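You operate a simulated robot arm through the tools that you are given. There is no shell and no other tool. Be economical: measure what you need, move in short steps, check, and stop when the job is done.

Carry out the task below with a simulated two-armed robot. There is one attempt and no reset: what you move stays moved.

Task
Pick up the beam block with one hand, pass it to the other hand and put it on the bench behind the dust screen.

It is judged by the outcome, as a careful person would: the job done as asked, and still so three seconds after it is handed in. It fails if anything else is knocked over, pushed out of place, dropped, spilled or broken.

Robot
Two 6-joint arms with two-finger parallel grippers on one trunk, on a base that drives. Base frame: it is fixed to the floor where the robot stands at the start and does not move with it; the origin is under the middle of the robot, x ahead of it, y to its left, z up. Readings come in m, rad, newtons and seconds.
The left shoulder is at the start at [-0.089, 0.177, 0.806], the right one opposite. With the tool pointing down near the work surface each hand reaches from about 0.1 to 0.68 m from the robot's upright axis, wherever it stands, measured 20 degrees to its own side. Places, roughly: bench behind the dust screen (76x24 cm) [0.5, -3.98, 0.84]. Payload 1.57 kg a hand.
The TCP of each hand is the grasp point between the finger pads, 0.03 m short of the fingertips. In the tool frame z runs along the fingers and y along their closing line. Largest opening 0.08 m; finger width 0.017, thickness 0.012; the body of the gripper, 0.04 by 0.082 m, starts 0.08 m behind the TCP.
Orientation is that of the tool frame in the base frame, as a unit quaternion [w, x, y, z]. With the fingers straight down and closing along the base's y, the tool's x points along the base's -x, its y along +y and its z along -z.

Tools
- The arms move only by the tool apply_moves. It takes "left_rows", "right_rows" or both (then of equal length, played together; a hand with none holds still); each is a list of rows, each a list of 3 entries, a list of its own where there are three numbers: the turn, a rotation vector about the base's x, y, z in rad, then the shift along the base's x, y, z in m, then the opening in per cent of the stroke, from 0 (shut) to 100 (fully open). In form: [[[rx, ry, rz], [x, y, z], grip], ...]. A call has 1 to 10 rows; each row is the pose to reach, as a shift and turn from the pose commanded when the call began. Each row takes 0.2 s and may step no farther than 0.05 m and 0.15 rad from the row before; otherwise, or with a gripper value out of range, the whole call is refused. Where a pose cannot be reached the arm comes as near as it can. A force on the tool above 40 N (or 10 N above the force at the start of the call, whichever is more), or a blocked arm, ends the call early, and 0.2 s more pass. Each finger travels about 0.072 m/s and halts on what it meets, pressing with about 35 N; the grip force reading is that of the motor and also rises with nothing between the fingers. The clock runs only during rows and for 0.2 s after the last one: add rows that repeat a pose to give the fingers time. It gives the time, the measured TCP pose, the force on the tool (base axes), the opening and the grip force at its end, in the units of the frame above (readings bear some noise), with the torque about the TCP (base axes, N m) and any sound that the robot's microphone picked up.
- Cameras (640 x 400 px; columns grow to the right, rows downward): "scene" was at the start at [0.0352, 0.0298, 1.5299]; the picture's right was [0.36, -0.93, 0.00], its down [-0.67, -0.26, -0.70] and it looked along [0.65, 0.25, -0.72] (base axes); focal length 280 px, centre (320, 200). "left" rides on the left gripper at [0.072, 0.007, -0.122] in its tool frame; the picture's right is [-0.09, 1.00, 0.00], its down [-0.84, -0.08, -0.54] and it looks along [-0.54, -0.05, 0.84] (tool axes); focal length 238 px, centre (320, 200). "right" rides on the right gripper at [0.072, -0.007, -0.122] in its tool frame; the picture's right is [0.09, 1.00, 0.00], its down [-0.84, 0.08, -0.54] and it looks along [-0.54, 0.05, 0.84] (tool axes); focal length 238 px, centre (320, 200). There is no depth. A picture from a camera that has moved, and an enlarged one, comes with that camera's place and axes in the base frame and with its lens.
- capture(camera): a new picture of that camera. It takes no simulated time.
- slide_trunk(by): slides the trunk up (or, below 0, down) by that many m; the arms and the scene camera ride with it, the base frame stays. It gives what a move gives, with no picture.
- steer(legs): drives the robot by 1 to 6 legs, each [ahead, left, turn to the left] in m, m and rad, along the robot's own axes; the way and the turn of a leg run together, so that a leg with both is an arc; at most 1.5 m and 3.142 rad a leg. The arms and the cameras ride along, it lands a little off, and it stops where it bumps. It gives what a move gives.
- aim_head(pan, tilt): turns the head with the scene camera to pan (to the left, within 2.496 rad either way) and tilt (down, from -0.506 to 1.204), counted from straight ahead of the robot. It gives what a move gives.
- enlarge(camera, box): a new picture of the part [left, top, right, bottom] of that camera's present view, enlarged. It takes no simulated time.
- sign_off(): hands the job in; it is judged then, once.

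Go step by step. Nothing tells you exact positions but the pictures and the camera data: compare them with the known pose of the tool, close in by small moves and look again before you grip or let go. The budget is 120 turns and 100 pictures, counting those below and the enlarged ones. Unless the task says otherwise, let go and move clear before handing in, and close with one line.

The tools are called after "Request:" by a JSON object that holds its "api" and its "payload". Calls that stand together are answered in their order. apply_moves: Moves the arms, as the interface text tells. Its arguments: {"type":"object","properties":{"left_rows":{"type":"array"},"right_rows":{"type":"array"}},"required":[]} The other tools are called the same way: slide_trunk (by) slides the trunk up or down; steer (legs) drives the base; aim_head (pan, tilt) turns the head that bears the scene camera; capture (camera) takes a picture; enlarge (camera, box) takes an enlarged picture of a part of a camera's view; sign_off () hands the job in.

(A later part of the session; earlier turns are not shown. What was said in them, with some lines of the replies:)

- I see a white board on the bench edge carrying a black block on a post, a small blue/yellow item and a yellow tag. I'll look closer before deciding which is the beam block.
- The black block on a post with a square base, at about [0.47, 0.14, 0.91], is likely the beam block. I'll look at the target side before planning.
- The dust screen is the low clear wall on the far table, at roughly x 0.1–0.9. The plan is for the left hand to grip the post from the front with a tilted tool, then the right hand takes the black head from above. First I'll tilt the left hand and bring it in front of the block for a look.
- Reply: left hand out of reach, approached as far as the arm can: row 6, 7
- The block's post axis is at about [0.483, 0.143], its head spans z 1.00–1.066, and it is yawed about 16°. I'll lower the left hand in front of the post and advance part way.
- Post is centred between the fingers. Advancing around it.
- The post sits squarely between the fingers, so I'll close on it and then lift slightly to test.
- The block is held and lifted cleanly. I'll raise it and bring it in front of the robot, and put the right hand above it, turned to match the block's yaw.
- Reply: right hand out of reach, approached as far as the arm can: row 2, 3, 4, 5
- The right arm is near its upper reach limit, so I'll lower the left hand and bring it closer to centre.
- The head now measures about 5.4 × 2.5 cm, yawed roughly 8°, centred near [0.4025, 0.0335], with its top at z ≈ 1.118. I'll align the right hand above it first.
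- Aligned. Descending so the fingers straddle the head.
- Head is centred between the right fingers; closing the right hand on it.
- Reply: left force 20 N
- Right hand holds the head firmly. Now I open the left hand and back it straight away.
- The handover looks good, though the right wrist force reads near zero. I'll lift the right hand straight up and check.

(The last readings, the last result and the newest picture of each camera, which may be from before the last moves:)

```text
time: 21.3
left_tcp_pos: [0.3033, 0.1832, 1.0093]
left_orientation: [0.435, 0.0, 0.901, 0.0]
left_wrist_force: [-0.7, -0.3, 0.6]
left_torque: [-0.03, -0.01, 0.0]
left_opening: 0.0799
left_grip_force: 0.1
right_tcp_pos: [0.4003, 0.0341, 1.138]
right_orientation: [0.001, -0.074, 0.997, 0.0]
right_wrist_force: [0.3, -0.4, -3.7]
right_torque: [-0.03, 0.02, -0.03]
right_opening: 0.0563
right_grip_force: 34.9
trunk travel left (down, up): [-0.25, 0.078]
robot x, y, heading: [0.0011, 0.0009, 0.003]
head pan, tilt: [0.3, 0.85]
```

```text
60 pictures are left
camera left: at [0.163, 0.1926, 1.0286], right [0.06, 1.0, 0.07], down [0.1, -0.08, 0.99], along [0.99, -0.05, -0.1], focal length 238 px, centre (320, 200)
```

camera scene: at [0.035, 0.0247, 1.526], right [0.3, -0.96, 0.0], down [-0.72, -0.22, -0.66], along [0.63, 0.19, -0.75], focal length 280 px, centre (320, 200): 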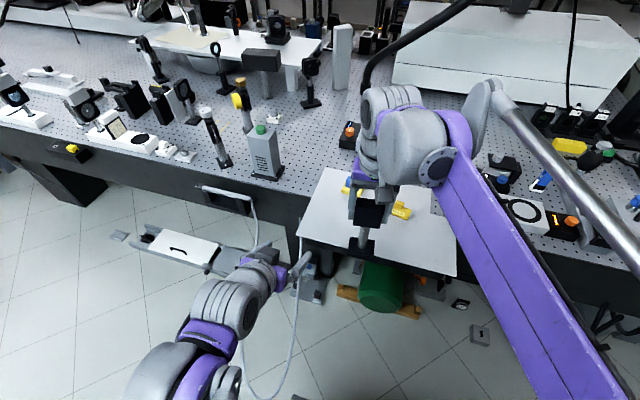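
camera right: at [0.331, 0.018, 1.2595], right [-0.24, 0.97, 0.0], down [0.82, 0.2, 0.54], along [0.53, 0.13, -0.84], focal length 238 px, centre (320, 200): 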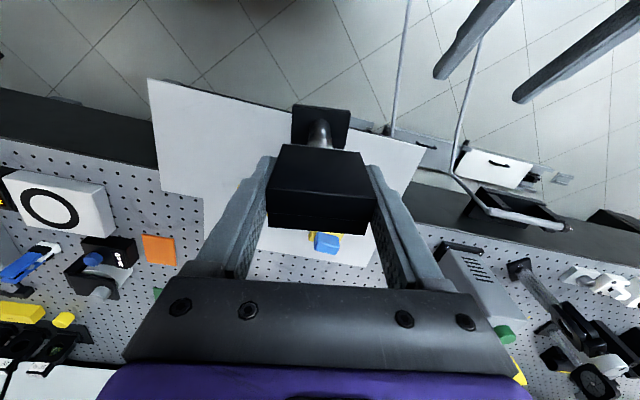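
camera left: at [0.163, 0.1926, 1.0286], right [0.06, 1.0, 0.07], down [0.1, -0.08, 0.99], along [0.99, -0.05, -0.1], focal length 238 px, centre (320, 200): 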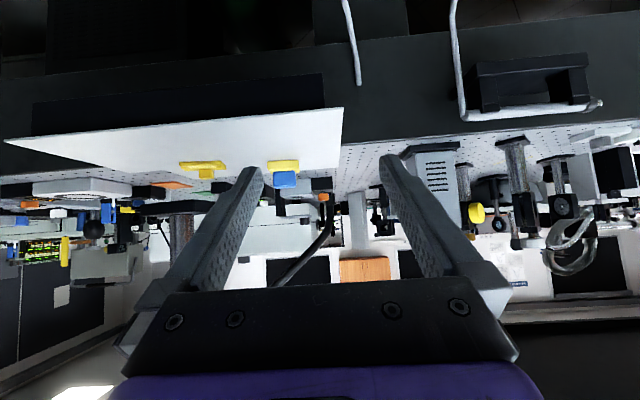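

The block hangs securely in the right hand (3.7 N). I'll tuck both arms before driving over to the far table.

Request:
{"api": "apply_moves", "payload": {"left_rows": [[[0, 0.15, 0], [0.0, 0.02, 0.03], 100], [[0, 0.3, 0], [0.01, 0.04, 0.06], 100], [[0, 0.45, 0], [0.01, 0.06, 0.09], 100], [[0, 0.6, 0], [0.02, 0.08, 0.12], 100], [[0, 0.75, 0], [0.02, 0.1, 0.15], 100], [[0, 0.9, 0], [0.02, 0.12, 0.18], 100], [[0, 0.9, 0], [0.02, 0.12, 0.2], 100], [[0, 0.9, 0], [0.02, 0.12, 0.2], 50]], "right_rows": [[[0, 0, 0], [-0.01, -0.03, 0.02], 0], [[0, 0, 0], [-0.02, -0.06, 0.04], 0], [[0, 0, 0], [-0.03, -0.09, 0.04], 0], [[0, 0, 0], [-0.04, -0.12, 0.04], 0], [[0, 0, 0], [-0.05, -0.15, 0.04], 0], [[0, 0, 0], [-0.06, -0.18, 0.04], 0], [[0, 0, 0], [-0.06, -0.18, 0.04], 0], [[0, 0, 0], [-0.06, -0.18, 0.04], 0]]}}

Request:
{"api": "steer", "payload": {"legs": [[-0.4, 0, 0], [0, 0, -1.571]]}}

Request:
{"api": "aim_head", "payload": {"pan": 0.0, "tilt": 0.35}}

Request:
{"api": "capture", "payload": {"camera": "scene"}}

```text
time: 23.1
left_tcp_pos: [0.3219, 0.3032, 1.2085]
left_orientation: [0.0, -0.001, 1.0, 0.0]
left_wrist_force: [0.4, -0.1, -0.3]
left_torque: [-0.03, 0.02, -0.02]
left_opening: 0.04
left_grip_force: 0.1
right_tcp_pos: [0.3394, -0.1465, 1.1761]
right_orientation: [0.001, -0.075, 0.997, 0.0]
right_wrist_force: [-0.6, -0.1, -3.3]
right_torque: [-0.02, -0.01, -0.01]
right_opening: 0.056
right_grip_force: 35.1
trunk travel left (down, up): [-0.25, 0.078]
robot x, y, heading: [0.005, -0.0006, -0.002]
head pan, tilt: [0.3, 0.85]
```

```text
time: 29.4
left_tcp_pos: [-0.0978, -0.3172, 1.2088]
left_orientation: [0.0, 0.701, 0.713, 0.0]
left_wrist_force: [0.8, 0.1, 0.2]
left_torque: [-0.01, 0.0, -0.02]
left_opening: 0.04
left_grip_force: 0.0
right_tcp_pos: [-0.5452, -0.3439, 1.1769]
right_orientation: [0.0, 0.646, 0.763, -0.001]
right_wrist_force: [0.1, -0.5, -3.8]
right_torque: [-0.02, 0.01, 0.0]
right_opening: 0.0562
right_grip_force: 35.4
trunk travel left (down, up): [-0.25, 0.078]
robot x, y, heading: [-0.4053, -0.0001, -1.555]
head pan, tilt: [0.3, 0.85]
```

```text
time: 30.4
left_tcp_pos: [-0.0965, -0.3183, 1.2079]
left_orientation: [-0.001, 0.701, 0.713, 0.0]
left_wrist_force: [-0.6, -0.6, 0.5]
left_torque: [0.02, 0.02, 0.01]
left_opening: 0.0399
left_grip_force: 0.0
right_tcp_pos: [-0.5454, -0.3432, 1.1772]
right_orientation: [0.001, 0.646, 0.764, -0.001]
right_wrist_force: [0.5, -0.6, -3.8]
right_torque: [-0.01, -0.03, 0.01]
right_opening: 0.0558
right_grip_force: 34.7
trunk travel left (down, up): [-0.25, 0.078]
robot x, y, heading: [-0.4045, -0.0013, -1.553]
head pan, tilt: [0.0, 0.351]
```

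```text
59 pictures are left
camera scene: at [-0.4049, -0.0528, 1.5696], right [-1.0, -0.02, 0.0], down [-0.01, 0.34, -0.94], along [0.02, -0.94, -0.34], focal length 280 px, centre (320, 200)
```

scene: 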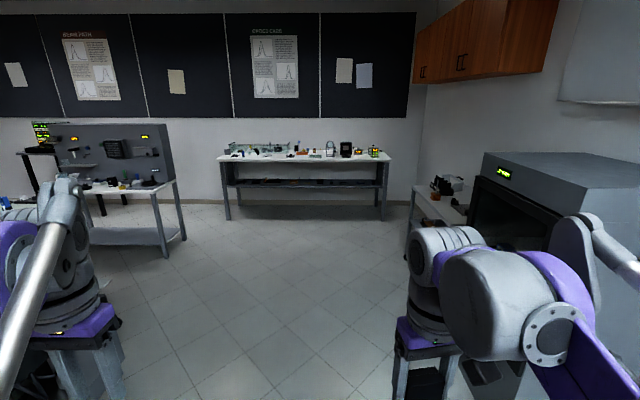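

Request:
{"api": "steer", "payload": {"legs": [[1.3, 0, 0], [0.6, 0.8, 0]]}}

Request:
{"api": "capture", "payload": {"camera": "scene"}}

Request:
{"api": "enlarge", "payload": {"camera": "scene", "box": [200, 80, 440, 240]}}

```text
time: 43.8
left_tcp_pos: [0.7526, -2.1921, 1.2077]
left_orientation: [0.0, 0.705, 0.709, 0.0]
left_wrist_force: [-0.6, 0.6, 0.8]
left_torque: [-0.05, 0.05, -0.01]
left_opening: 0.0399
left_grip_force: 0.0
right_tcp_pos: [0.3027, -2.2136, 1.1764]
right_orientation: [0.001, 0.649, 0.761, 0.0]
right_wrist_force: [0.7, 0.4, -3.8]
right_torque: [0.0, 0.03, 0.02]
right_opening: 0.0557
right_grip_force: 35.1
trunk travel left (down, up): [-0.25, 0.078]
robot x, y, heading: [0.4514, -1.8721, -1.561]
head pan, tilt: [0.0, 0.351]
```

```text
58 pictures are left
camera scene: at [0.4472, -1.9241, 1.5697], right [-1.0, -0.01, 0.0], down [0.0, 0.34, -0.94], along [0.01, -0.94, -0.34], focal length 280 px, centre (320, 200)
```

scene: 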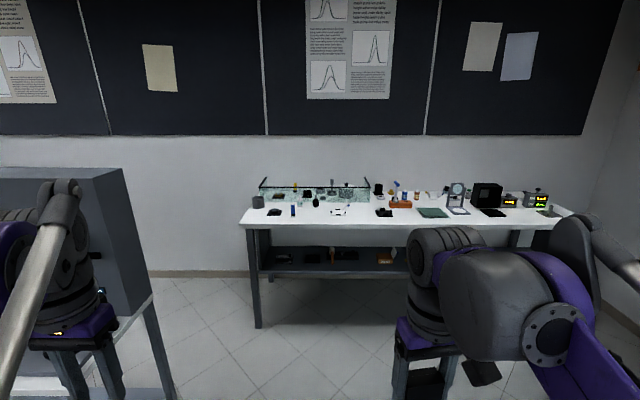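

```text
2.50 times, centred on (320, 160) of scene
camera zoom: at [0.4472, -1.9241, 1.5697], right [-1.0, -0.01, 0.0], down [0.0, 0.34, -0.94], along [0.01, -0.94, -0.34], focal length 701 px, centre (320, 300)
```

zoom: 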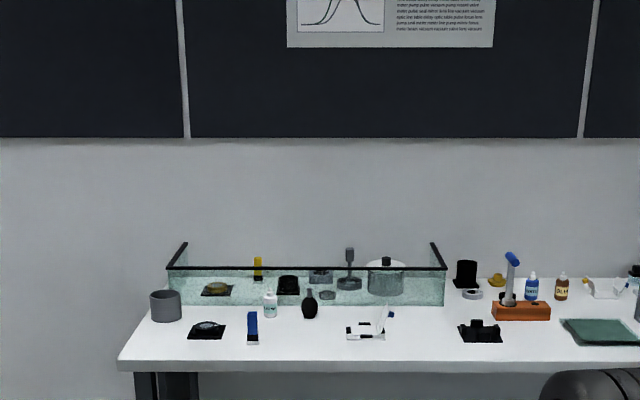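

The screen is a low U-shaped glass (top z ≈ 0.97) near y ≈ -3.87, and the table front is near y ≈ -3.48. I need to know my base's footprint, so I'll look down at it and at the space under the table.

Request:
{"api": "aim_head", "payload": {"pan": 0.0, "tilt": 1.2}}

Request:
{"api": "capture", "payload": {"camera": "scene"}}

```text
time: 45.0
left_tcp_pos: [0.7524, -2.192, 1.2083]
left_orientation: [0.0, 0.704, 0.71, 0.0]
left_wrist_force: [-0.7, -0.9, 0.7]
left_torque: [-0.01, -0.03, 0.0]
left_opening: 0.0398
left_grip_force: 0.0
right_tcp_pos: [0.3039, -2.2127, 1.176]
right_orientation: [0.001, 0.649, 0.76, -0.001]
right_wrist_force: [-0.7, -0.3, -3.9]
right_torque: [-0.01, -0.02, 0.01]
right_opening: 0.0557
right_grip_force: 35.3
trunk travel left (down, up): [-0.25, 0.078]
robot x, y, heading: [0.4432, -1.8737, -1.562]
head pan, tilt: [0.0, 1.201]
```

```text
56 pictures are left
camera scene: at [0.4469, -1.8869, 1.5024], right [-1.0, -0.01, 0.0], down [-0.01, 0.93, -0.36], along [0.0, -0.36, -0.93], focal length 280 px, centre (320, 200)
```

scene: 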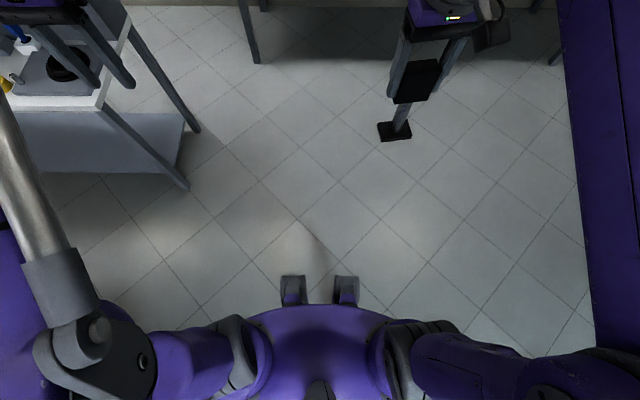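

The base front (two low prongs) is only about 0.18 m ahead of the axis, so I can get close to the table. I'll drive nearer and look over the screen.

Request:
{"api": "steer", "payload": {"legs": [[0.95, 0, -0.01]]}}

Request:
{"api": "aim_head", "payload": {"pan": 0.0, "tilt": 0.55}}

Request:
{"api": "capture", "payload": {"camera": "scene"}}

Request:
{"api": "enlarge", "payload": {"camera": "scene", "box": [180, 100, 460, 240]}}

```text
time: 49.8
left_tcp_pos: [0.7492, -3.1194, 1.2087]
left_orientation: [0.001, 0.709, 0.705, -0.001]
left_wrist_force: [-0.2, 0.6, 0.1]
left_torque: [0.01, -0.01, -0.02]
left_opening: 0.04
left_grip_force: 0.0
right_tcp_pos: [0.3016, -3.1353, 1.1766]
right_orientation: [0.001, 0.653, 0.757, 0.0]
right_wrist_force: [0.0, -0.1, -3.0]
right_torque: [0.03, 0.0, -0.02]
right_opening: 0.0557
right_grip_force: 34.8
trunk travel left (down, up): [-0.25, 0.078]
robot x, y, heading: [0.4479, -2.7937, -1.572]
head pan, tilt: [0.0, 1.201]
```

```text
time: 50.9
left_tcp_pos: [0.7512, -3.1194, 1.2084]
left_orientation: [0.0, 0.708, 0.706, 0.0]
left_wrist_force: [1.1, 0.2, 0.5]
left_torque: [0.01, 0.01, 0.01]
left_opening: 0.0401
left_grip_force: 0.0
right_tcp_pos: [0.3008, -3.1362, 1.1762]
right_orientation: [0.001, 0.653, 0.757, -0.001]
right_wrist_force: [-0.1, 0.6, -4.3]
right_torque: [-0.01, -0.01, 0.01]
right_opening: 0.0559
right_grip_force: 35.4
trunk travel left (down, up): [-0.25, 0.078]
robot x, y, heading: [0.4442, -2.7976, -1.581]
head pan, tilt: [0.0, 0.55]
```

```text
55 pictures are left
camera scene: at [0.4485, -2.8454, 1.5514], right [-1.0, 0.0, 0.0], down [0.0, 0.52, -0.85], along [0.0, -0.85, -0.52], focal length 280 px, centre (320, 200)
```

scene: 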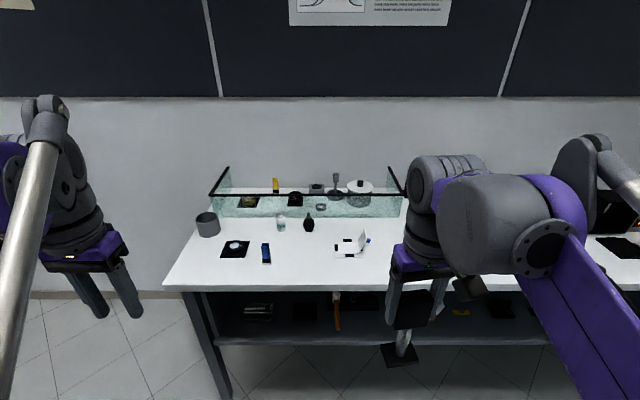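

```text
2.29 times, centred on (320, 170) of scene
camera zoom: at [0.4485, -2.8454, 1.5514], right [-1.0, 0.0, 0.0], down [0.0, 0.52, -0.85], along [0.0, -0.85, -0.52], focal length 641 px, centre (320, 269)
```

zoom: 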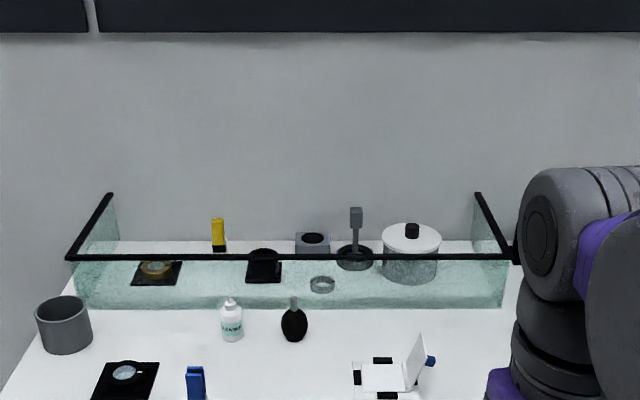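

Free spot behind the screen: x ≈ 0.60–0.74, y ≈ -3.89 to -4.04, between the square pad and the black cup. I'll raise the trunk for clearance and drive closer, shifting left to line up the right arm.

Request:
{"api": "slide_trunk", "payload": {"by": 0.075}}

Request:
{"api": "steer", "payload": {"legs": [[0.3, 0.2, 0.005]]}}

Request:
{"api": "aim_head", "payload": {"pan": 0.9, "tilt": 0.5}}

Request:
{"api": "capture", "payload": {"camera": "scene"}}

```text
time: 52.0
left_tcp_pos: [0.7505, -3.1206, 1.2833]
left_orientation: [0.0, 0.708, 0.706, 0.0]
left_wrist_force: [0.4, 0.8, -0.7]
left_torque: [-0.01, -0.02, -0.01]
left_opening: 0.04
left_grip_force: 0.0
right_tcp_pos: [0.3019, -3.1369, 1.2516]
right_orientation: [0.0, 0.654, 0.757, -0.001]
right_wrist_force: [0.0, -0.6, -4.7]
right_torque: [0.02, 0.02, 0.0]
right_opening: 0.0558
right_grip_force: 34.5
trunk travel left (down, up): [-0.325, 0.003]
robot x, y, heading: [0.4516, -2.7979, -1.575]
head pan, tilt: [0.0, 0.55]
```

```text
time: 54.4
left_tcp_pos: [0.9505, -3.4345, 1.2833]
left_orientation: [0.0, 0.708, 0.706, 0.0]
left_wrist_force: [0.3, -0.5, 0.0]
left_torque: [-0.02, -0.03, -0.01]
left_opening: 0.04
left_grip_force: 0.1
right_tcp_pos: [0.5007, -3.4512, 1.2502]
right_orientation: [0.001, 0.654, 0.756, 0.0]
right_wrist_force: [-0.9, 0.4, -3.2]
right_torque: [-0.02, -0.01, -0.01]
right_opening: 0.0559
right_grip_force: 35.3
trunk travel left (down, up): [-0.325, 0.003]
robot x, y, heading: [0.6484, -3.1133, -1.575]
head pan, tilt: [0.0, 0.55]
```

```text
time: 55.6
left_tcp_pos: [0.9505, -3.4364, 1.2834]
left_orientation: [0.0, 0.708, 0.706, 0.0]
left_wrist_force: [0.4, 1.2, 0.1]
left_torque: [-0.01, 0.01, -0.01]
left_opening: 0.0399
left_grip_force: 0.0
right_tcp_pos: [0.5008, -3.4509, 1.2511]
right_orientation: [0.0, 0.654, 0.756, -0.001]
right_wrist_force: [-0.2, 0.0, -3.0]
right_torque: [0.0, 0.02, -0.02]
right_opening: 0.0558
right_grip_force: 35.6
trunk travel left (down, up): [-0.325, 0.003]
robot x, y, heading: [0.6455, -3.1141, -1.57]
head pan, tilt: [0.901, 0.499]
```

```text
53 pictures are left
camera scene: at [0.7199, -3.125, 1.6359], right [-0.62, -0.78, 0.0], down [-0.37, 0.3, -0.88], along [0.69, -0.55, -0.48], focal length 280 px, centre (320, 200)
```

scene: 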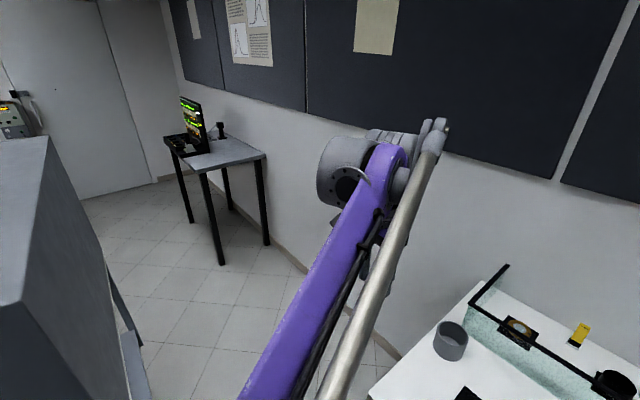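

The left side is clear. I'll creep closer and check clearance to the table edge.

Request:
{"api": "steer", "payload": {"legs": [[0.12, 0.12, 0]]}}

Request:
{"api": "aim_head", "payload": {"pan": 0.0, "tilt": 1.15}}

Request:
{"api": "capture", "payload": {"camera": "scene"}}

```text
time: 57.3
left_tcp_pos: [1.0688, -3.5527, 1.2827]
left_orientation: [0.0, 0.709, 0.706, 0.0]
left_wrist_force: [1.3, 0.8, 0.1]
left_torque: [0.01, -0.03, 0.0]
left_opening: 0.04
left_grip_force: 0.1
right_tcp_pos: [0.6201, -3.5685, 1.2506]
right_orientation: [0.001, 0.653, 0.757, 0.0]
right_wrist_force: [-0.3, 0.2, -3.9]
right_torque: [0.05, 0.02, 0.02]
right_opening: 0.0558
right_grip_force: 34.9
trunk travel left (down, up): [-0.325, 0.003]
robot x, y, heading: [0.7704, -3.2299, -1.578]
head pan, tilt: [0.901, 0.499]
```

```text
time: 58.5
left_tcp_pos: [1.0703, -3.5548, 1.2828]
left_orientation: [-0.001, 0.709, 0.706, -0.001]
left_wrist_force: [0.1, 0.3, 0.1]
left_torque: [0.0, 0.02, 0.02]
left_opening: 0.0401
left_grip_force: 0.0
right_tcp_pos: [0.6207, -3.5699, 1.2511]
right_orientation: [0.001, 0.653, 0.757, -0.001]
right_wrist_force: [-0.1, -0.4, -4.1]
right_torque: [0.03, 0.01, -0.01]
right_opening: 0.0558
right_grip_force: 34.9
trunk travel left (down, up): [-0.325, 0.003]
robot x, y, heading: [0.7698, -3.228, -1.574]
head pan, tilt: [0.0, 1.15]
```

```text
52 pictures are left
camera scene: at [0.7678, -3.2456, 1.5852], right [-1.0, 0.0, 0.0], down [0.0, 0.91, -0.41], along [0.0, -0.41, -0.91], focal length 280 px, centre (320, 200)
```

scene: 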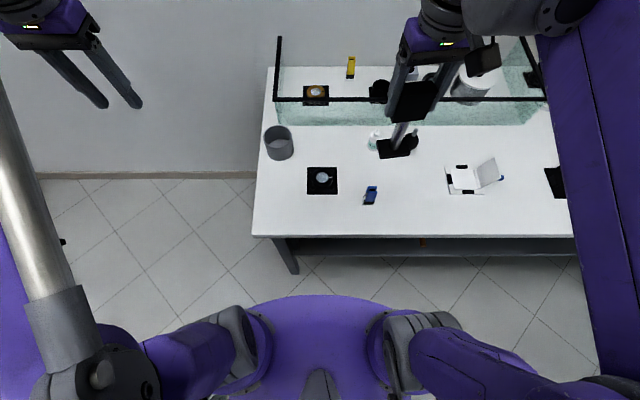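

Table edge is about 0.17 m ahead of the trunk. Turning the robot left a bit will put the right shoulder closer to the table and give more reach over the screen.

Request:
{"api": "steer", "payload": {"legs": [[0, 0, 0.45], [0.07, -0.035, 0]]}}

Request:
{"api": "aim_head", "payload": {"pan": -0.45, "tilt": 0.95}}

Request:
{"api": "capture", "payload": {"camera": "scene"}}

Request:
{"api": "capture", "payload": {"camera": "right"}}

```text
time: 60.8
left_tcp_pos: [1.1793, -3.4195, 1.2842]
left_orientation: [-0.001, 0.529, 0.849, 0.001]
left_wrist_force: [0.1, -0.5, -0.8]
left_torque: [0.08, -0.03, 0.01]
left_opening: 0.0401
left_grip_force: 0.0
right_tcp_pos: [0.7841, -3.633, 1.2494]
right_orientation: [0.0, 0.465, 0.885, 0.001]
right_wrist_force: [0.0, -1.3, -4.4]
right_torque: [0.0, 0.0, 0.04]
right_opening: 0.0557
right_grip_force: 34.9
trunk travel left (down, up): [-0.325, 0.003]
robot x, y, heading: [0.7658, -3.2595, -1.119]
head pan, tilt: [0.0, 1.15]
stopped in leg 2: the robot was blocked; the commanded pose is now the measured one
```

```text
time: 61.7
left_tcp_pos: [1.1799, -3.4135, 1.2827]
left_orientation: [0.0, 0.53, 0.848, 0.0]
left_wrist_force: [0.0, 1.2, -0.1]
left_torque: [0.0, 0.02, -0.02]
left_opening: 0.04
left_grip_force: 0.1
right_tcp_pos: [0.7837, -3.6275, 1.2509]
right_orientation: [0.001, 0.466, 0.885, -0.001]
right_wrist_force: [-0.4, 0.5, -3.8]
right_torque: [-0.03, -0.01, -0.02]
right_opening: 0.056
right_grip_force: 34.6
trunk travel left (down, up): [-0.325, 0.003]
robot x, y, heading: [0.7686, -3.2587, -1.116]
head pan, tilt: [-0.45, 0.949]
```

```text
51 pictures are left
camera scene: at [0.7475, -3.2899, 1.5984], right [-1.0, -0.01, 0.0], down [0.0, 0.81, -0.58], along [0.0, -0.58, -0.81], focal length 280 px, centre (320, 200)
```

scene: 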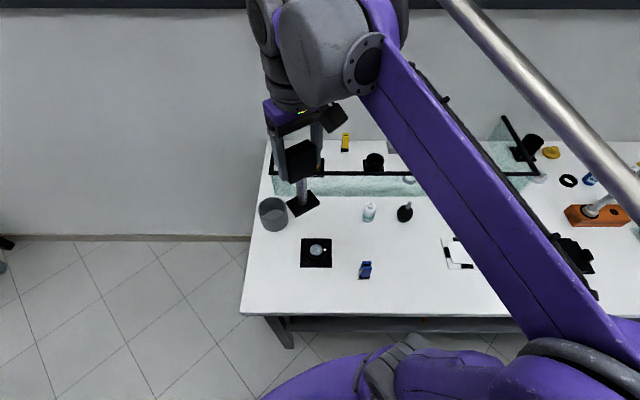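

```text
50 pictures are left
camera right: at [0.7378, -3.5707, 1.373], right [0.77, 0.64, 0.0], down [0.54, -0.64, 0.54], along [0.35, -0.42, -0.84], focal length 238 px, centre (320, 200)
```

right: 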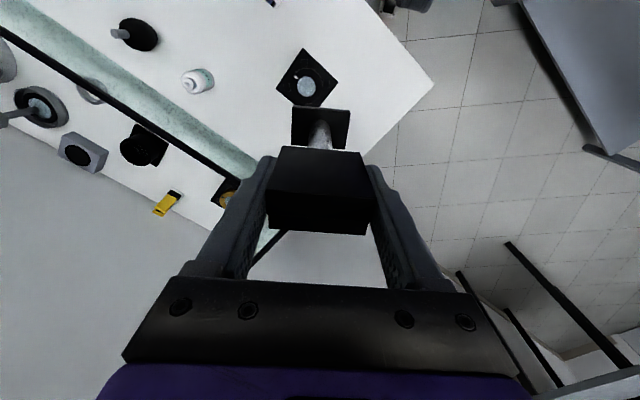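

Something low on the base touched (the table looks unmoved). I'll back off slightly and turn further left instead, which moves the right shoulder toward the table.

Request:
{"api": "steer", "payload": {"legs": [[-0.027, 0.013, 0], [0, 0, 0.42]]}}

Request:
{"api": "aim_head", "payload": {"pan": -0.87, "tilt": 0.95}}

Request:
{"api": "capture", "payload": {"camera": "scene"}}

```text
time: 63.8
left_tcp_pos: [1.208, -3.1952, 1.2835]
left_orientation: [0.0, 0.334, 0.942, 0.0]
left_wrist_force: [-0.9, 0.1, -0.4]
left_torque: [0.0, 0.0, 0.0]
left_opening: 0.0401
left_grip_force: 0.1
right_tcp_pos: [0.9375, -3.5561, 1.2507]
right_orientation: [0.001, 0.264, 0.965, 0.0]
right_wrist_force: [0.2, 0.8, -3.2]
right_torque: [0.0, 0.02, 0.0]
right_opening: 0.0558
right_grip_force: 34.7
trunk travel left (down, up): [-0.325, 0.003]
robot x, y, heading: [0.7664, -3.2278, -0.685]
head pan, tilt: [-0.45, 0.949]
```

```text
time: 64.6
left_tcp_pos: [1.2065, -3.1959, 1.2838]
left_orientation: [0.0, 0.334, 0.943, 0.0]
left_wrist_force: [0.2, 0.3, -0.3]
left_torque: [0.02, -0.02, -0.02]
left_opening: 0.0399
left_grip_force: 0.2
right_tcp_pos: [0.9384, -3.556, 1.2514]
right_orientation: [0.002, 0.264, 0.965, 0.0]
right_wrist_force: [0.3, 0.1, -3.6]
right_torque: [0.04, 0.03, -0.03]
right_opening: 0.0555
right_grip_force: 34.6
trunk travel left (down, up): [-0.325, 0.003]
robot x, y, heading: [0.7696, -3.2278, -0.685]
head pan, tilt: [-0.869, 0.949]
```

```text
49 pictures are left
camera scene: at [0.7345, -3.2722, 1.5985], right [-1.0, -0.02, 0.0], down [-0.02, 0.81, -0.58], along [0.01, -0.58, -0.81], focal length 280 px, centre (320, 200)
```

scene: 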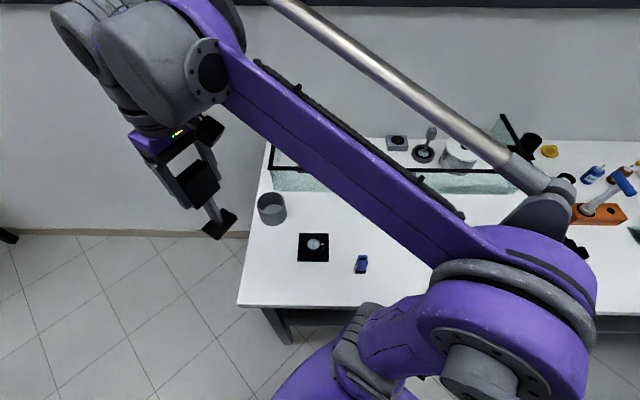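

Now the right shoulder is well placed. I'll swing the block over the table in front of the screen, squaring it up as it goes, and keep it high.

Request:
{"api": "apply_moves", "payload": {"right_rows": [[[0, 0, -0.12], [-0.03, -0.02, 0], 0], [[0, 0, -0.24], [-0.06, -0.04, 0], 0], [[0, 0, -0.36], [-0.09, -0.06, -0.01], 0], [[0, 0, -0.48], [-0.12, -0.09, -0.02], 0], [[0, 0, -0.6], [-0.15, -0.12, -0.03], 0], [[0, 0, -0.72], [-0.18, -0.14, -0.04], 0], [[0, 0, -0.84], [-0.21, -0.16, -0.05], 0], [[0, 0, -0.96], [-0.24, -0.18, -0.05], 0], [[0, 0, -1.037], [-0.258, -0.194, -0.05], 0], [[0, 0, -1.037], [-0.258, -0.194, -0.05], 0]]}}

Request:
{"api": "capture", "payload": {"camera": "scene"}}

Request:
{"api": "capture", "payload": {"camera": "right"}}

```text
time: 66.8
left_tcp_pos: [1.2076, -3.1948, 1.2846]
left_orientation: [0.0, 0.334, 0.942, 0.0]
left_wrist_force: [-0.4, -0.1, -0.2]
left_torque: [0.01, 0.0, 0.01]
left_opening: 0.0401
left_grip_force: 0.1
right_tcp_pos: [0.6793, -3.7513, 1.201]
right_orientation: [0.0, 0.707, 0.707, -0.001]
right_wrist_force: [-0.3, 0.6, -4.0]
right_torque: [0.02, -0.04, 0.02]
right_opening: 0.0556
right_grip_force: 35.2
trunk travel left (down, up): [-0.325, 0.003]
robot x, y, heading: [0.7669, -3.2354, -0.684]
head pan, tilt: [-0.869, 0.949]
```

```text
48 pictures are left
camera scene: at [0.7345, -3.272, 1.5985], right [-1.0, -0.02, 0.0], down [-0.02, 0.81, -0.58], along [0.01, -0.58, -0.81], focal length 280 px, centre (320, 200)
```

scene: 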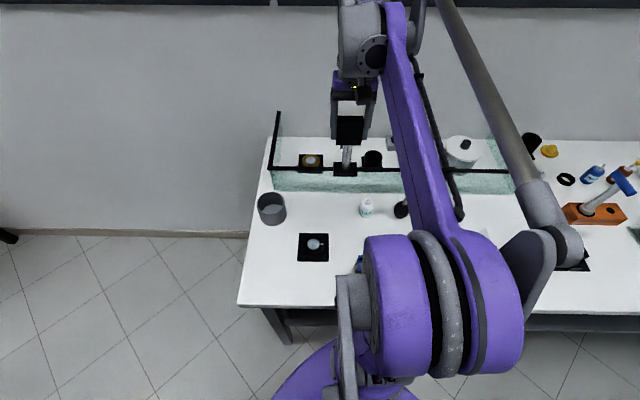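

```text
47 pictures are left
camera right: at [0.6727, -3.678, 1.3221], right [1.0, 0.09, 0.0], down [0.08, -0.84, 0.54], along [0.05, -0.54, -0.84], focal length 238 px, centre (320, 200)
```

right: 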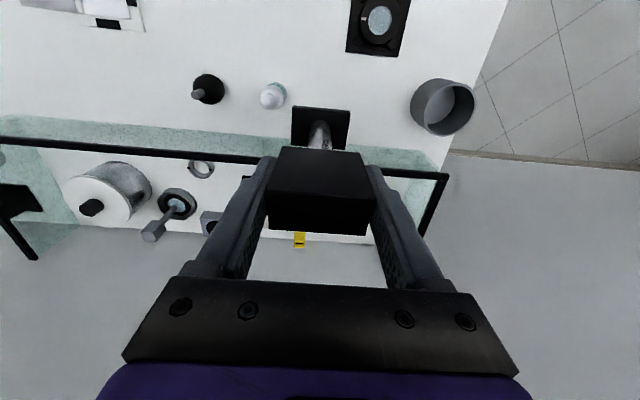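

The block is just in front of the screen and well above it. Moving over the rail now.

Request:
{"api": "apply_moves", "payload": {"right_rows": [[[0, 0, 0], [0, -0.03, -0.01], 0], [[0, 0, 0], [0, -0.06, -0.02], 0], [[0, 0, 0], [0, -0.09, -0.03], 0], [[0, 0, 0], [-0.003, -0.12, -0.04], 0], [[0, 0, 0], [-0.006, -0.15, -0.05], 0], [[0, 0, 0], [-0.009, -0.18, -0.05], 0], [[0, 0, 0], [-0.009, -0.2, -0.05], 0], [[0, 0, 0], [-0.009, -0.2, -0.05], 0]]}}

Request:
{"api": "capture", "payload": {"camera": "right"}}

Request:
{"api": "enlarge", "payload": {"camera": "scene", "box": [240, 60, 440, 220]}}

```text
time: 68.6
left_tcp_pos: [1.2075, -3.1954, 1.2841]
left_orientation: [0.0, 0.335, 0.942, 0.0]
left_wrist_force: [0.6, 0.1, -0.6]
left_torque: [-0.05, 0.02, 0.01]
left_opening: 0.0397
left_grip_force: 0.1
right_tcp_pos: [0.6698, -3.9488, 1.1515]
right_orientation: [0.001, 0.707, 0.707, -0.001]
right_wrist_force: [0.2, 0.1, -3.5]
right_torque: [-0.03, 0.03, -0.01]
right_opening: 0.0557
right_grip_force: 34.7
trunk travel left (down, up): [-0.325, 0.003]
robot x, y, heading: [0.7656, -3.2293, -0.681]
head pan, tilt: [-0.869, 0.949]
```

```text
46 pictures are left
camera right: at [0.6639, -3.8769, 1.2732], right [1.0, 0.09, 0.0], down [0.08, -0.84, 0.54], along [0.05, -0.54, -0.84], focal length 238 px, centre (320, 200)
```

right: 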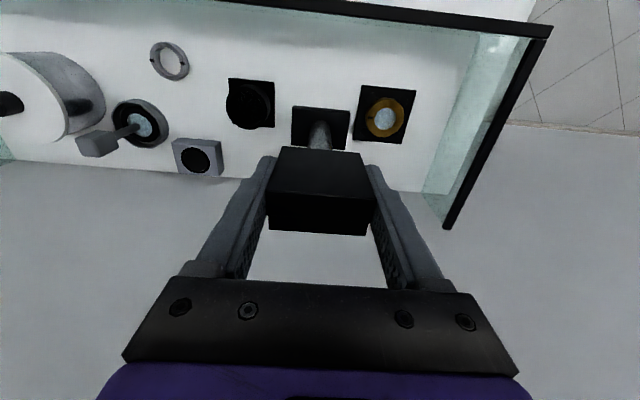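

```text
2.50 times, centred on (340, 140) of scene
camera zoom: at [0.7343, -3.2719, 1.5984], right [-1.0, -0.02, 0.0], down [-0.02, 0.81, -0.58], along [0.01, -0.58, -0.81], focal length 701 px, centre (270, 350)
```

zoom: 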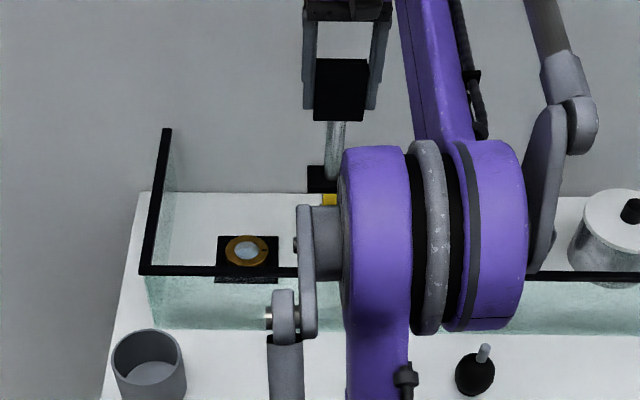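

The gap is centred at x ≈ 0.665, so I'll shift slightly and lower the block to just above the bench.

Request:
{"api": "apply_moves", "payload": {"right_rows": [[[0, 0, 0], [-0.004, 0, -0.03], 0], [[0, 0, 0], [-0.006, 0, -0.06], 0], [[0, 0, 0], [-0.006, 0, -0.09], 0], [[0, 0, 0], [-0.006, 0, -0.12], 0], [[0, 0, 0], [-0.006, 0, -0.145], 0], [[0, 0, 0], [-0.006, 0, -0.145], 0]]}}

Request:
{"api": "capture", "payload": {"camera": "right"}}

Request:
{"api": "enlarge", "payload": {"camera": "scene", "box": [240, 60, 440, 220]}}

```text
time: 70.0
left_tcp_pos: [1.208, -3.1961, 1.284]
left_orientation: [-0.001, 0.335, 0.942, 0.001]
left_wrist_force: [-0.1, 0.0, 0.0]
left_torque: [0.01, 0.02, 0.03]
left_opening: 0.0401
left_grip_force: 0.1
right_tcp_pos: [0.664, -3.9505, 1.0077]
right_orientation: [0.0, 0.707, 0.707, 0.0]
right_wrist_force: [0.1, 0.2, -4.3]
right_torque: [0.01, -0.01, 0.0]
right_opening: 0.0558
right_grip_force: 35.2
trunk travel left (down, up): [-0.325, 0.003]
robot x, y, heading: [0.7675, -3.2268, -0.68]
head pan, tilt: [-0.869, 0.949]
```

```text
44 pictures are left
camera right: at [0.6573, -3.8791, 1.1281], right [1.0, 0.09, 0.0], down [0.08, -0.84, 0.54], along [0.05, -0.54, -0.84], focal length 238 px, centre (320, 200)
```

right: 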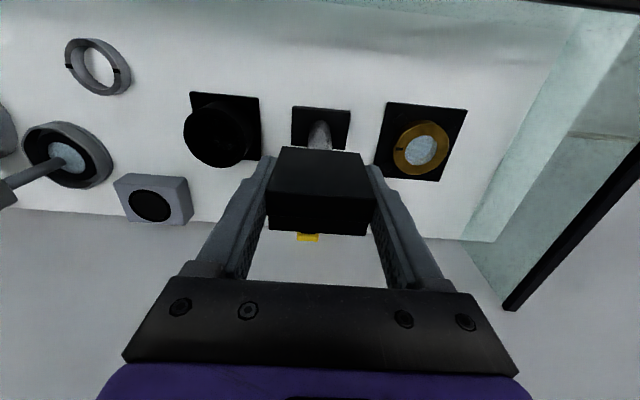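

```text
2.50 times, centred on (340, 140) of scene
camera zoom: at [0.7344, -3.2722, 1.5985], right [-1.0, -0.02, 0.0], down [-0.02, 0.81, -0.58], along [0.01, -0.58, -0.81], focal length 701 px, centre (270, 350)
```

zoom: 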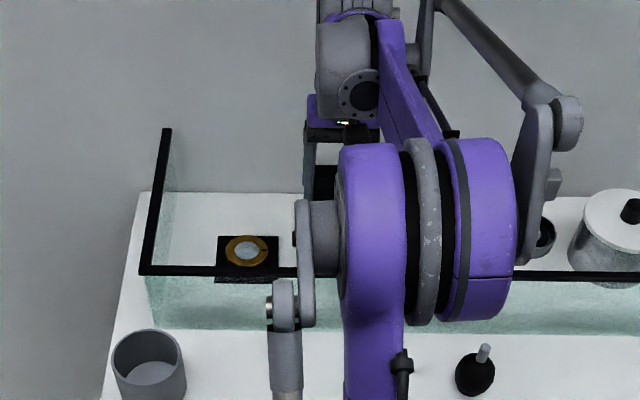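

Request:
{"api": "apply_moves", "payload": {"right_rows": [[[0, 0, 0], [0, 0, -0.008], 0], [[0, 0, 0], [0, 0, -0.016], 0], [[0, 0, 0], [0, 0, -0.021], 0], [[0, 0, 0], [0, 0, -0.021], 0]]}}

Request:
{"api": "enlarge", "payload": {"camera": "right", "box": [170, 60, 490, 260]}}

```text
time: 71.0
left_tcp_pos: [1.2072, -3.1936, 1.2835]
left_orientation: [0.0, 0.335, 0.942, -0.001]
left_wrist_force: [-0.6, 0.2, 0.2]
left_torque: [0.01, -0.01, 0.0]
left_opening: 0.0396
left_grip_force: 0.0
right_tcp_pos: [0.6635, -3.9481, 0.9871]
right_orientation: [0.001, 0.707, 0.707, -0.001]
right_wrist_force: [-3.7, -3.4, 27.0]
right_torque: [-0.01, 0.27, 0.02]
right_opening: 0.0559
right_grip_force: 35.2
trunk travel left (down, up): [-0.325, 0.003]
robot x, y, heading: [0.7672, -3.2261, -0.687]
head pan, tilt: [-0.869, 0.949]
```

```text
2.00 times, centred on (330, 160) of right
camera zoom: at [0.6578, -3.8758, 1.1088], right [1.0, 0.09, 0.0], down [0.08, -0.83, 0.55], along [0.05, -0.54, -0.84], focal length 477 px, centre (300, 280)
```

zoom: 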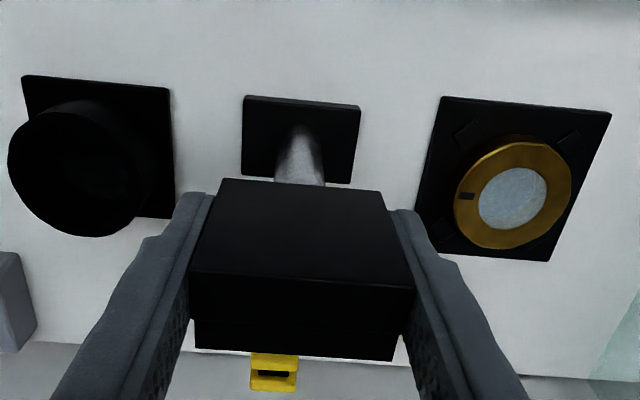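

Contact with the bench is made and the clearances look good. I'll ease off the pressure before letting go.

Request:
{"api": "apply_moves", "payload": {"right_rows": [[[0, 0, 0], [0, 0, 0.001], 0], [[0, 0, 0], [0, 0, 0.002], 0], [[0, 0, 0], [0, 0, 0.002], 0]]}}

```text
time: 71.8
left_tcp_pos: [1.2075, -3.1959, 1.2836]
left_orientation: [0.0, 0.335, 0.942, 0.0]
left_wrist_force: [0.2, 0.1, -0.5]
left_torque: [0.0, -0.02, -0.03]
left_opening: 0.0397
left_grip_force: 0.0
right_tcp_pos: [0.6638, -3.9477, 0.9869]
right_orientation: [0.0, 0.707, 0.707, 0.0]
right_wrist_force: [-3.5, 0.7, 4.3]
right_torque: [0.19, 0.12, 0.06]
right_opening: 0.0558
right_grip_force: 35.1
trunk travel left (down, up): [-0.325, 0.003]
robot x, y, heading: [0.766, -3.2273, -0.681]
head pan, tilt: [-0.869, 0.949]
```

Request:
{"api": "apply_moves", "payload": {"right_rows": [[[0, 0, 0], [0, 0, 0], 72], [[0, 0, 0], [0, 0, 0], 80], [[0, 0, 0], [0, 0, 0], 95], [[0, 0, 0], [0, 0, 0], 95]]}}

Request:
{"api": "enlarge", "payload": {"camera": "right", "box": [170, 60, 490, 260]}}

```text
time: 72.8
left_tcp_pos: [1.209, -3.1953, 1.2827]
left_orientation: [-0.001, 0.334, 0.942, 0.0]
left_wrist_force: [-0.3, 0.0, 0.1]
left_torque: [0.0, -0.03, -0.03]
left_opening: 0.0401
left_grip_force: 0.1
right_tcp_pos: [0.6648, -3.9504, 0.9872]
right_orientation: [0.001, 0.707, 0.707, -0.001]
right_wrist_force: [-0.8, -0.7, -0.2]
right_torque: [-0.01, 0.02, 0.0]
right_opening: 0.076
right_grip_force: 0.1
trunk travel left (down, up): [-0.325, 0.003]
robot x, y, heading: [0.7689, -3.2268, -0.681]
head pan, tilt: [-0.869, 0.949]
```

```text
2.00 times, centred on (330, 160) of right
camera zoom: at [0.6585, -3.8772, 1.1093], right [1.0, 0.09, 0.0], down [0.08, -0.84, 0.54], along [0.05, -0.54, -0.84], focal length 477 px, centre (300, 280)
```

zoom: 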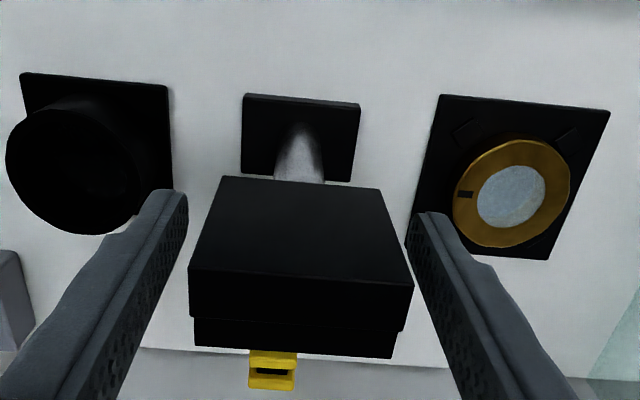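

The block stands free on the bench. I'll raise the hand straight up and then back over the screen.

Request:
{"api": "apply_moves", "payload": {"right_rows": [[[0, 0, 0], [0, 0, 0.02], 95], [[0, 0, 0], [0, 0, 0.05], 95], [[0, 0, 0], [0, 0, 0.09], 95], [[0, 0, 0], [0, 0, 0.13], 95], [[0, 0, 0], [0, 0.03, 0.15], 95], [[0, 0, 0], [0, 0.07, 0.17], 95], [[0, 0, 0], [0, 0.11, 0.18], 95], [[0, 0, 0], [0, 0.15, 0.19], 95], [[0, 0, 0], [0, 0.19, 0.2], 95], [[0, 0, 0], [0, 0.22, 0.2], 95]]}}

Request:
{"api": "capture", "payload": {"camera": "right"}}

Request:
{"api": "capture", "payload": {"camera": "scene"}}

```text
time: 75.0
left_tcp_pos: [1.2077, -3.1955, 1.2839]
left_orientation: [0.0, 0.334, 0.942, 0.0]
left_wrist_force: [0.6, 0.1, 0.3]
left_torque: [-0.01, 0.0, 0.04]
left_opening: 0.0399
left_grip_force: 0.1
right_tcp_pos: [0.6625, -3.7276, 1.1877]
right_orientation: [0.001, 0.707, 0.707, 0.0]
right_wrist_force: [0.5, -0.6, -0.8]
right_torque: [0.0, -0.01, 0.01]
right_opening: 0.0759
right_grip_force: 0.2
trunk travel left (down, up): [-0.325, 0.003]
robot x, y, heading: [0.7652, -3.2294, -0.681]
head pan, tilt: [-0.869, 0.949]
```

```text
40 pictures are left
camera right: at [0.6571, -3.6549, 1.3084], right [1.0, 0.09, 0.0], down [0.08, -0.84, 0.54], along [0.05, -0.54, -0.84], focal length 238 px, centre (320, 200)
```

right: 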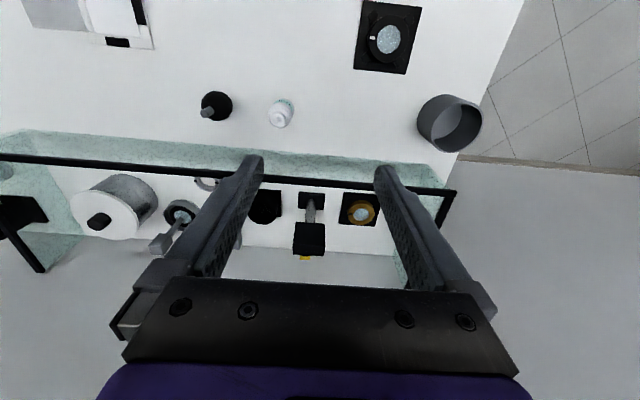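

```text
39 pictures are left
camera scene: at [0.7344, -3.2709, 1.5985], right [-1.0, -0.02, 0.0], down [-0.02, 0.81, -0.58], along [0.01, -0.58, -0.81], focal length 280 px, centre (320, 200)
```

scene: 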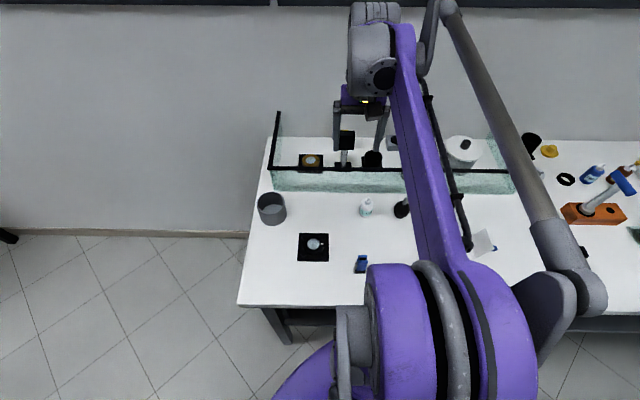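

The block is standing upright behind the screen, and everything around it is still in place. The hand is clear, so I'm handing in.

Request:
{"api": "sign_off", "payload": {}}

```text
The job is handed in.
```

I picked up the beam block with the left hand, passed it to the right, and set it upright on the bench behind the dust screen. Driving in, the base bumped something low by the table and stopped, but nothing in the pictures afterwards looked moved.
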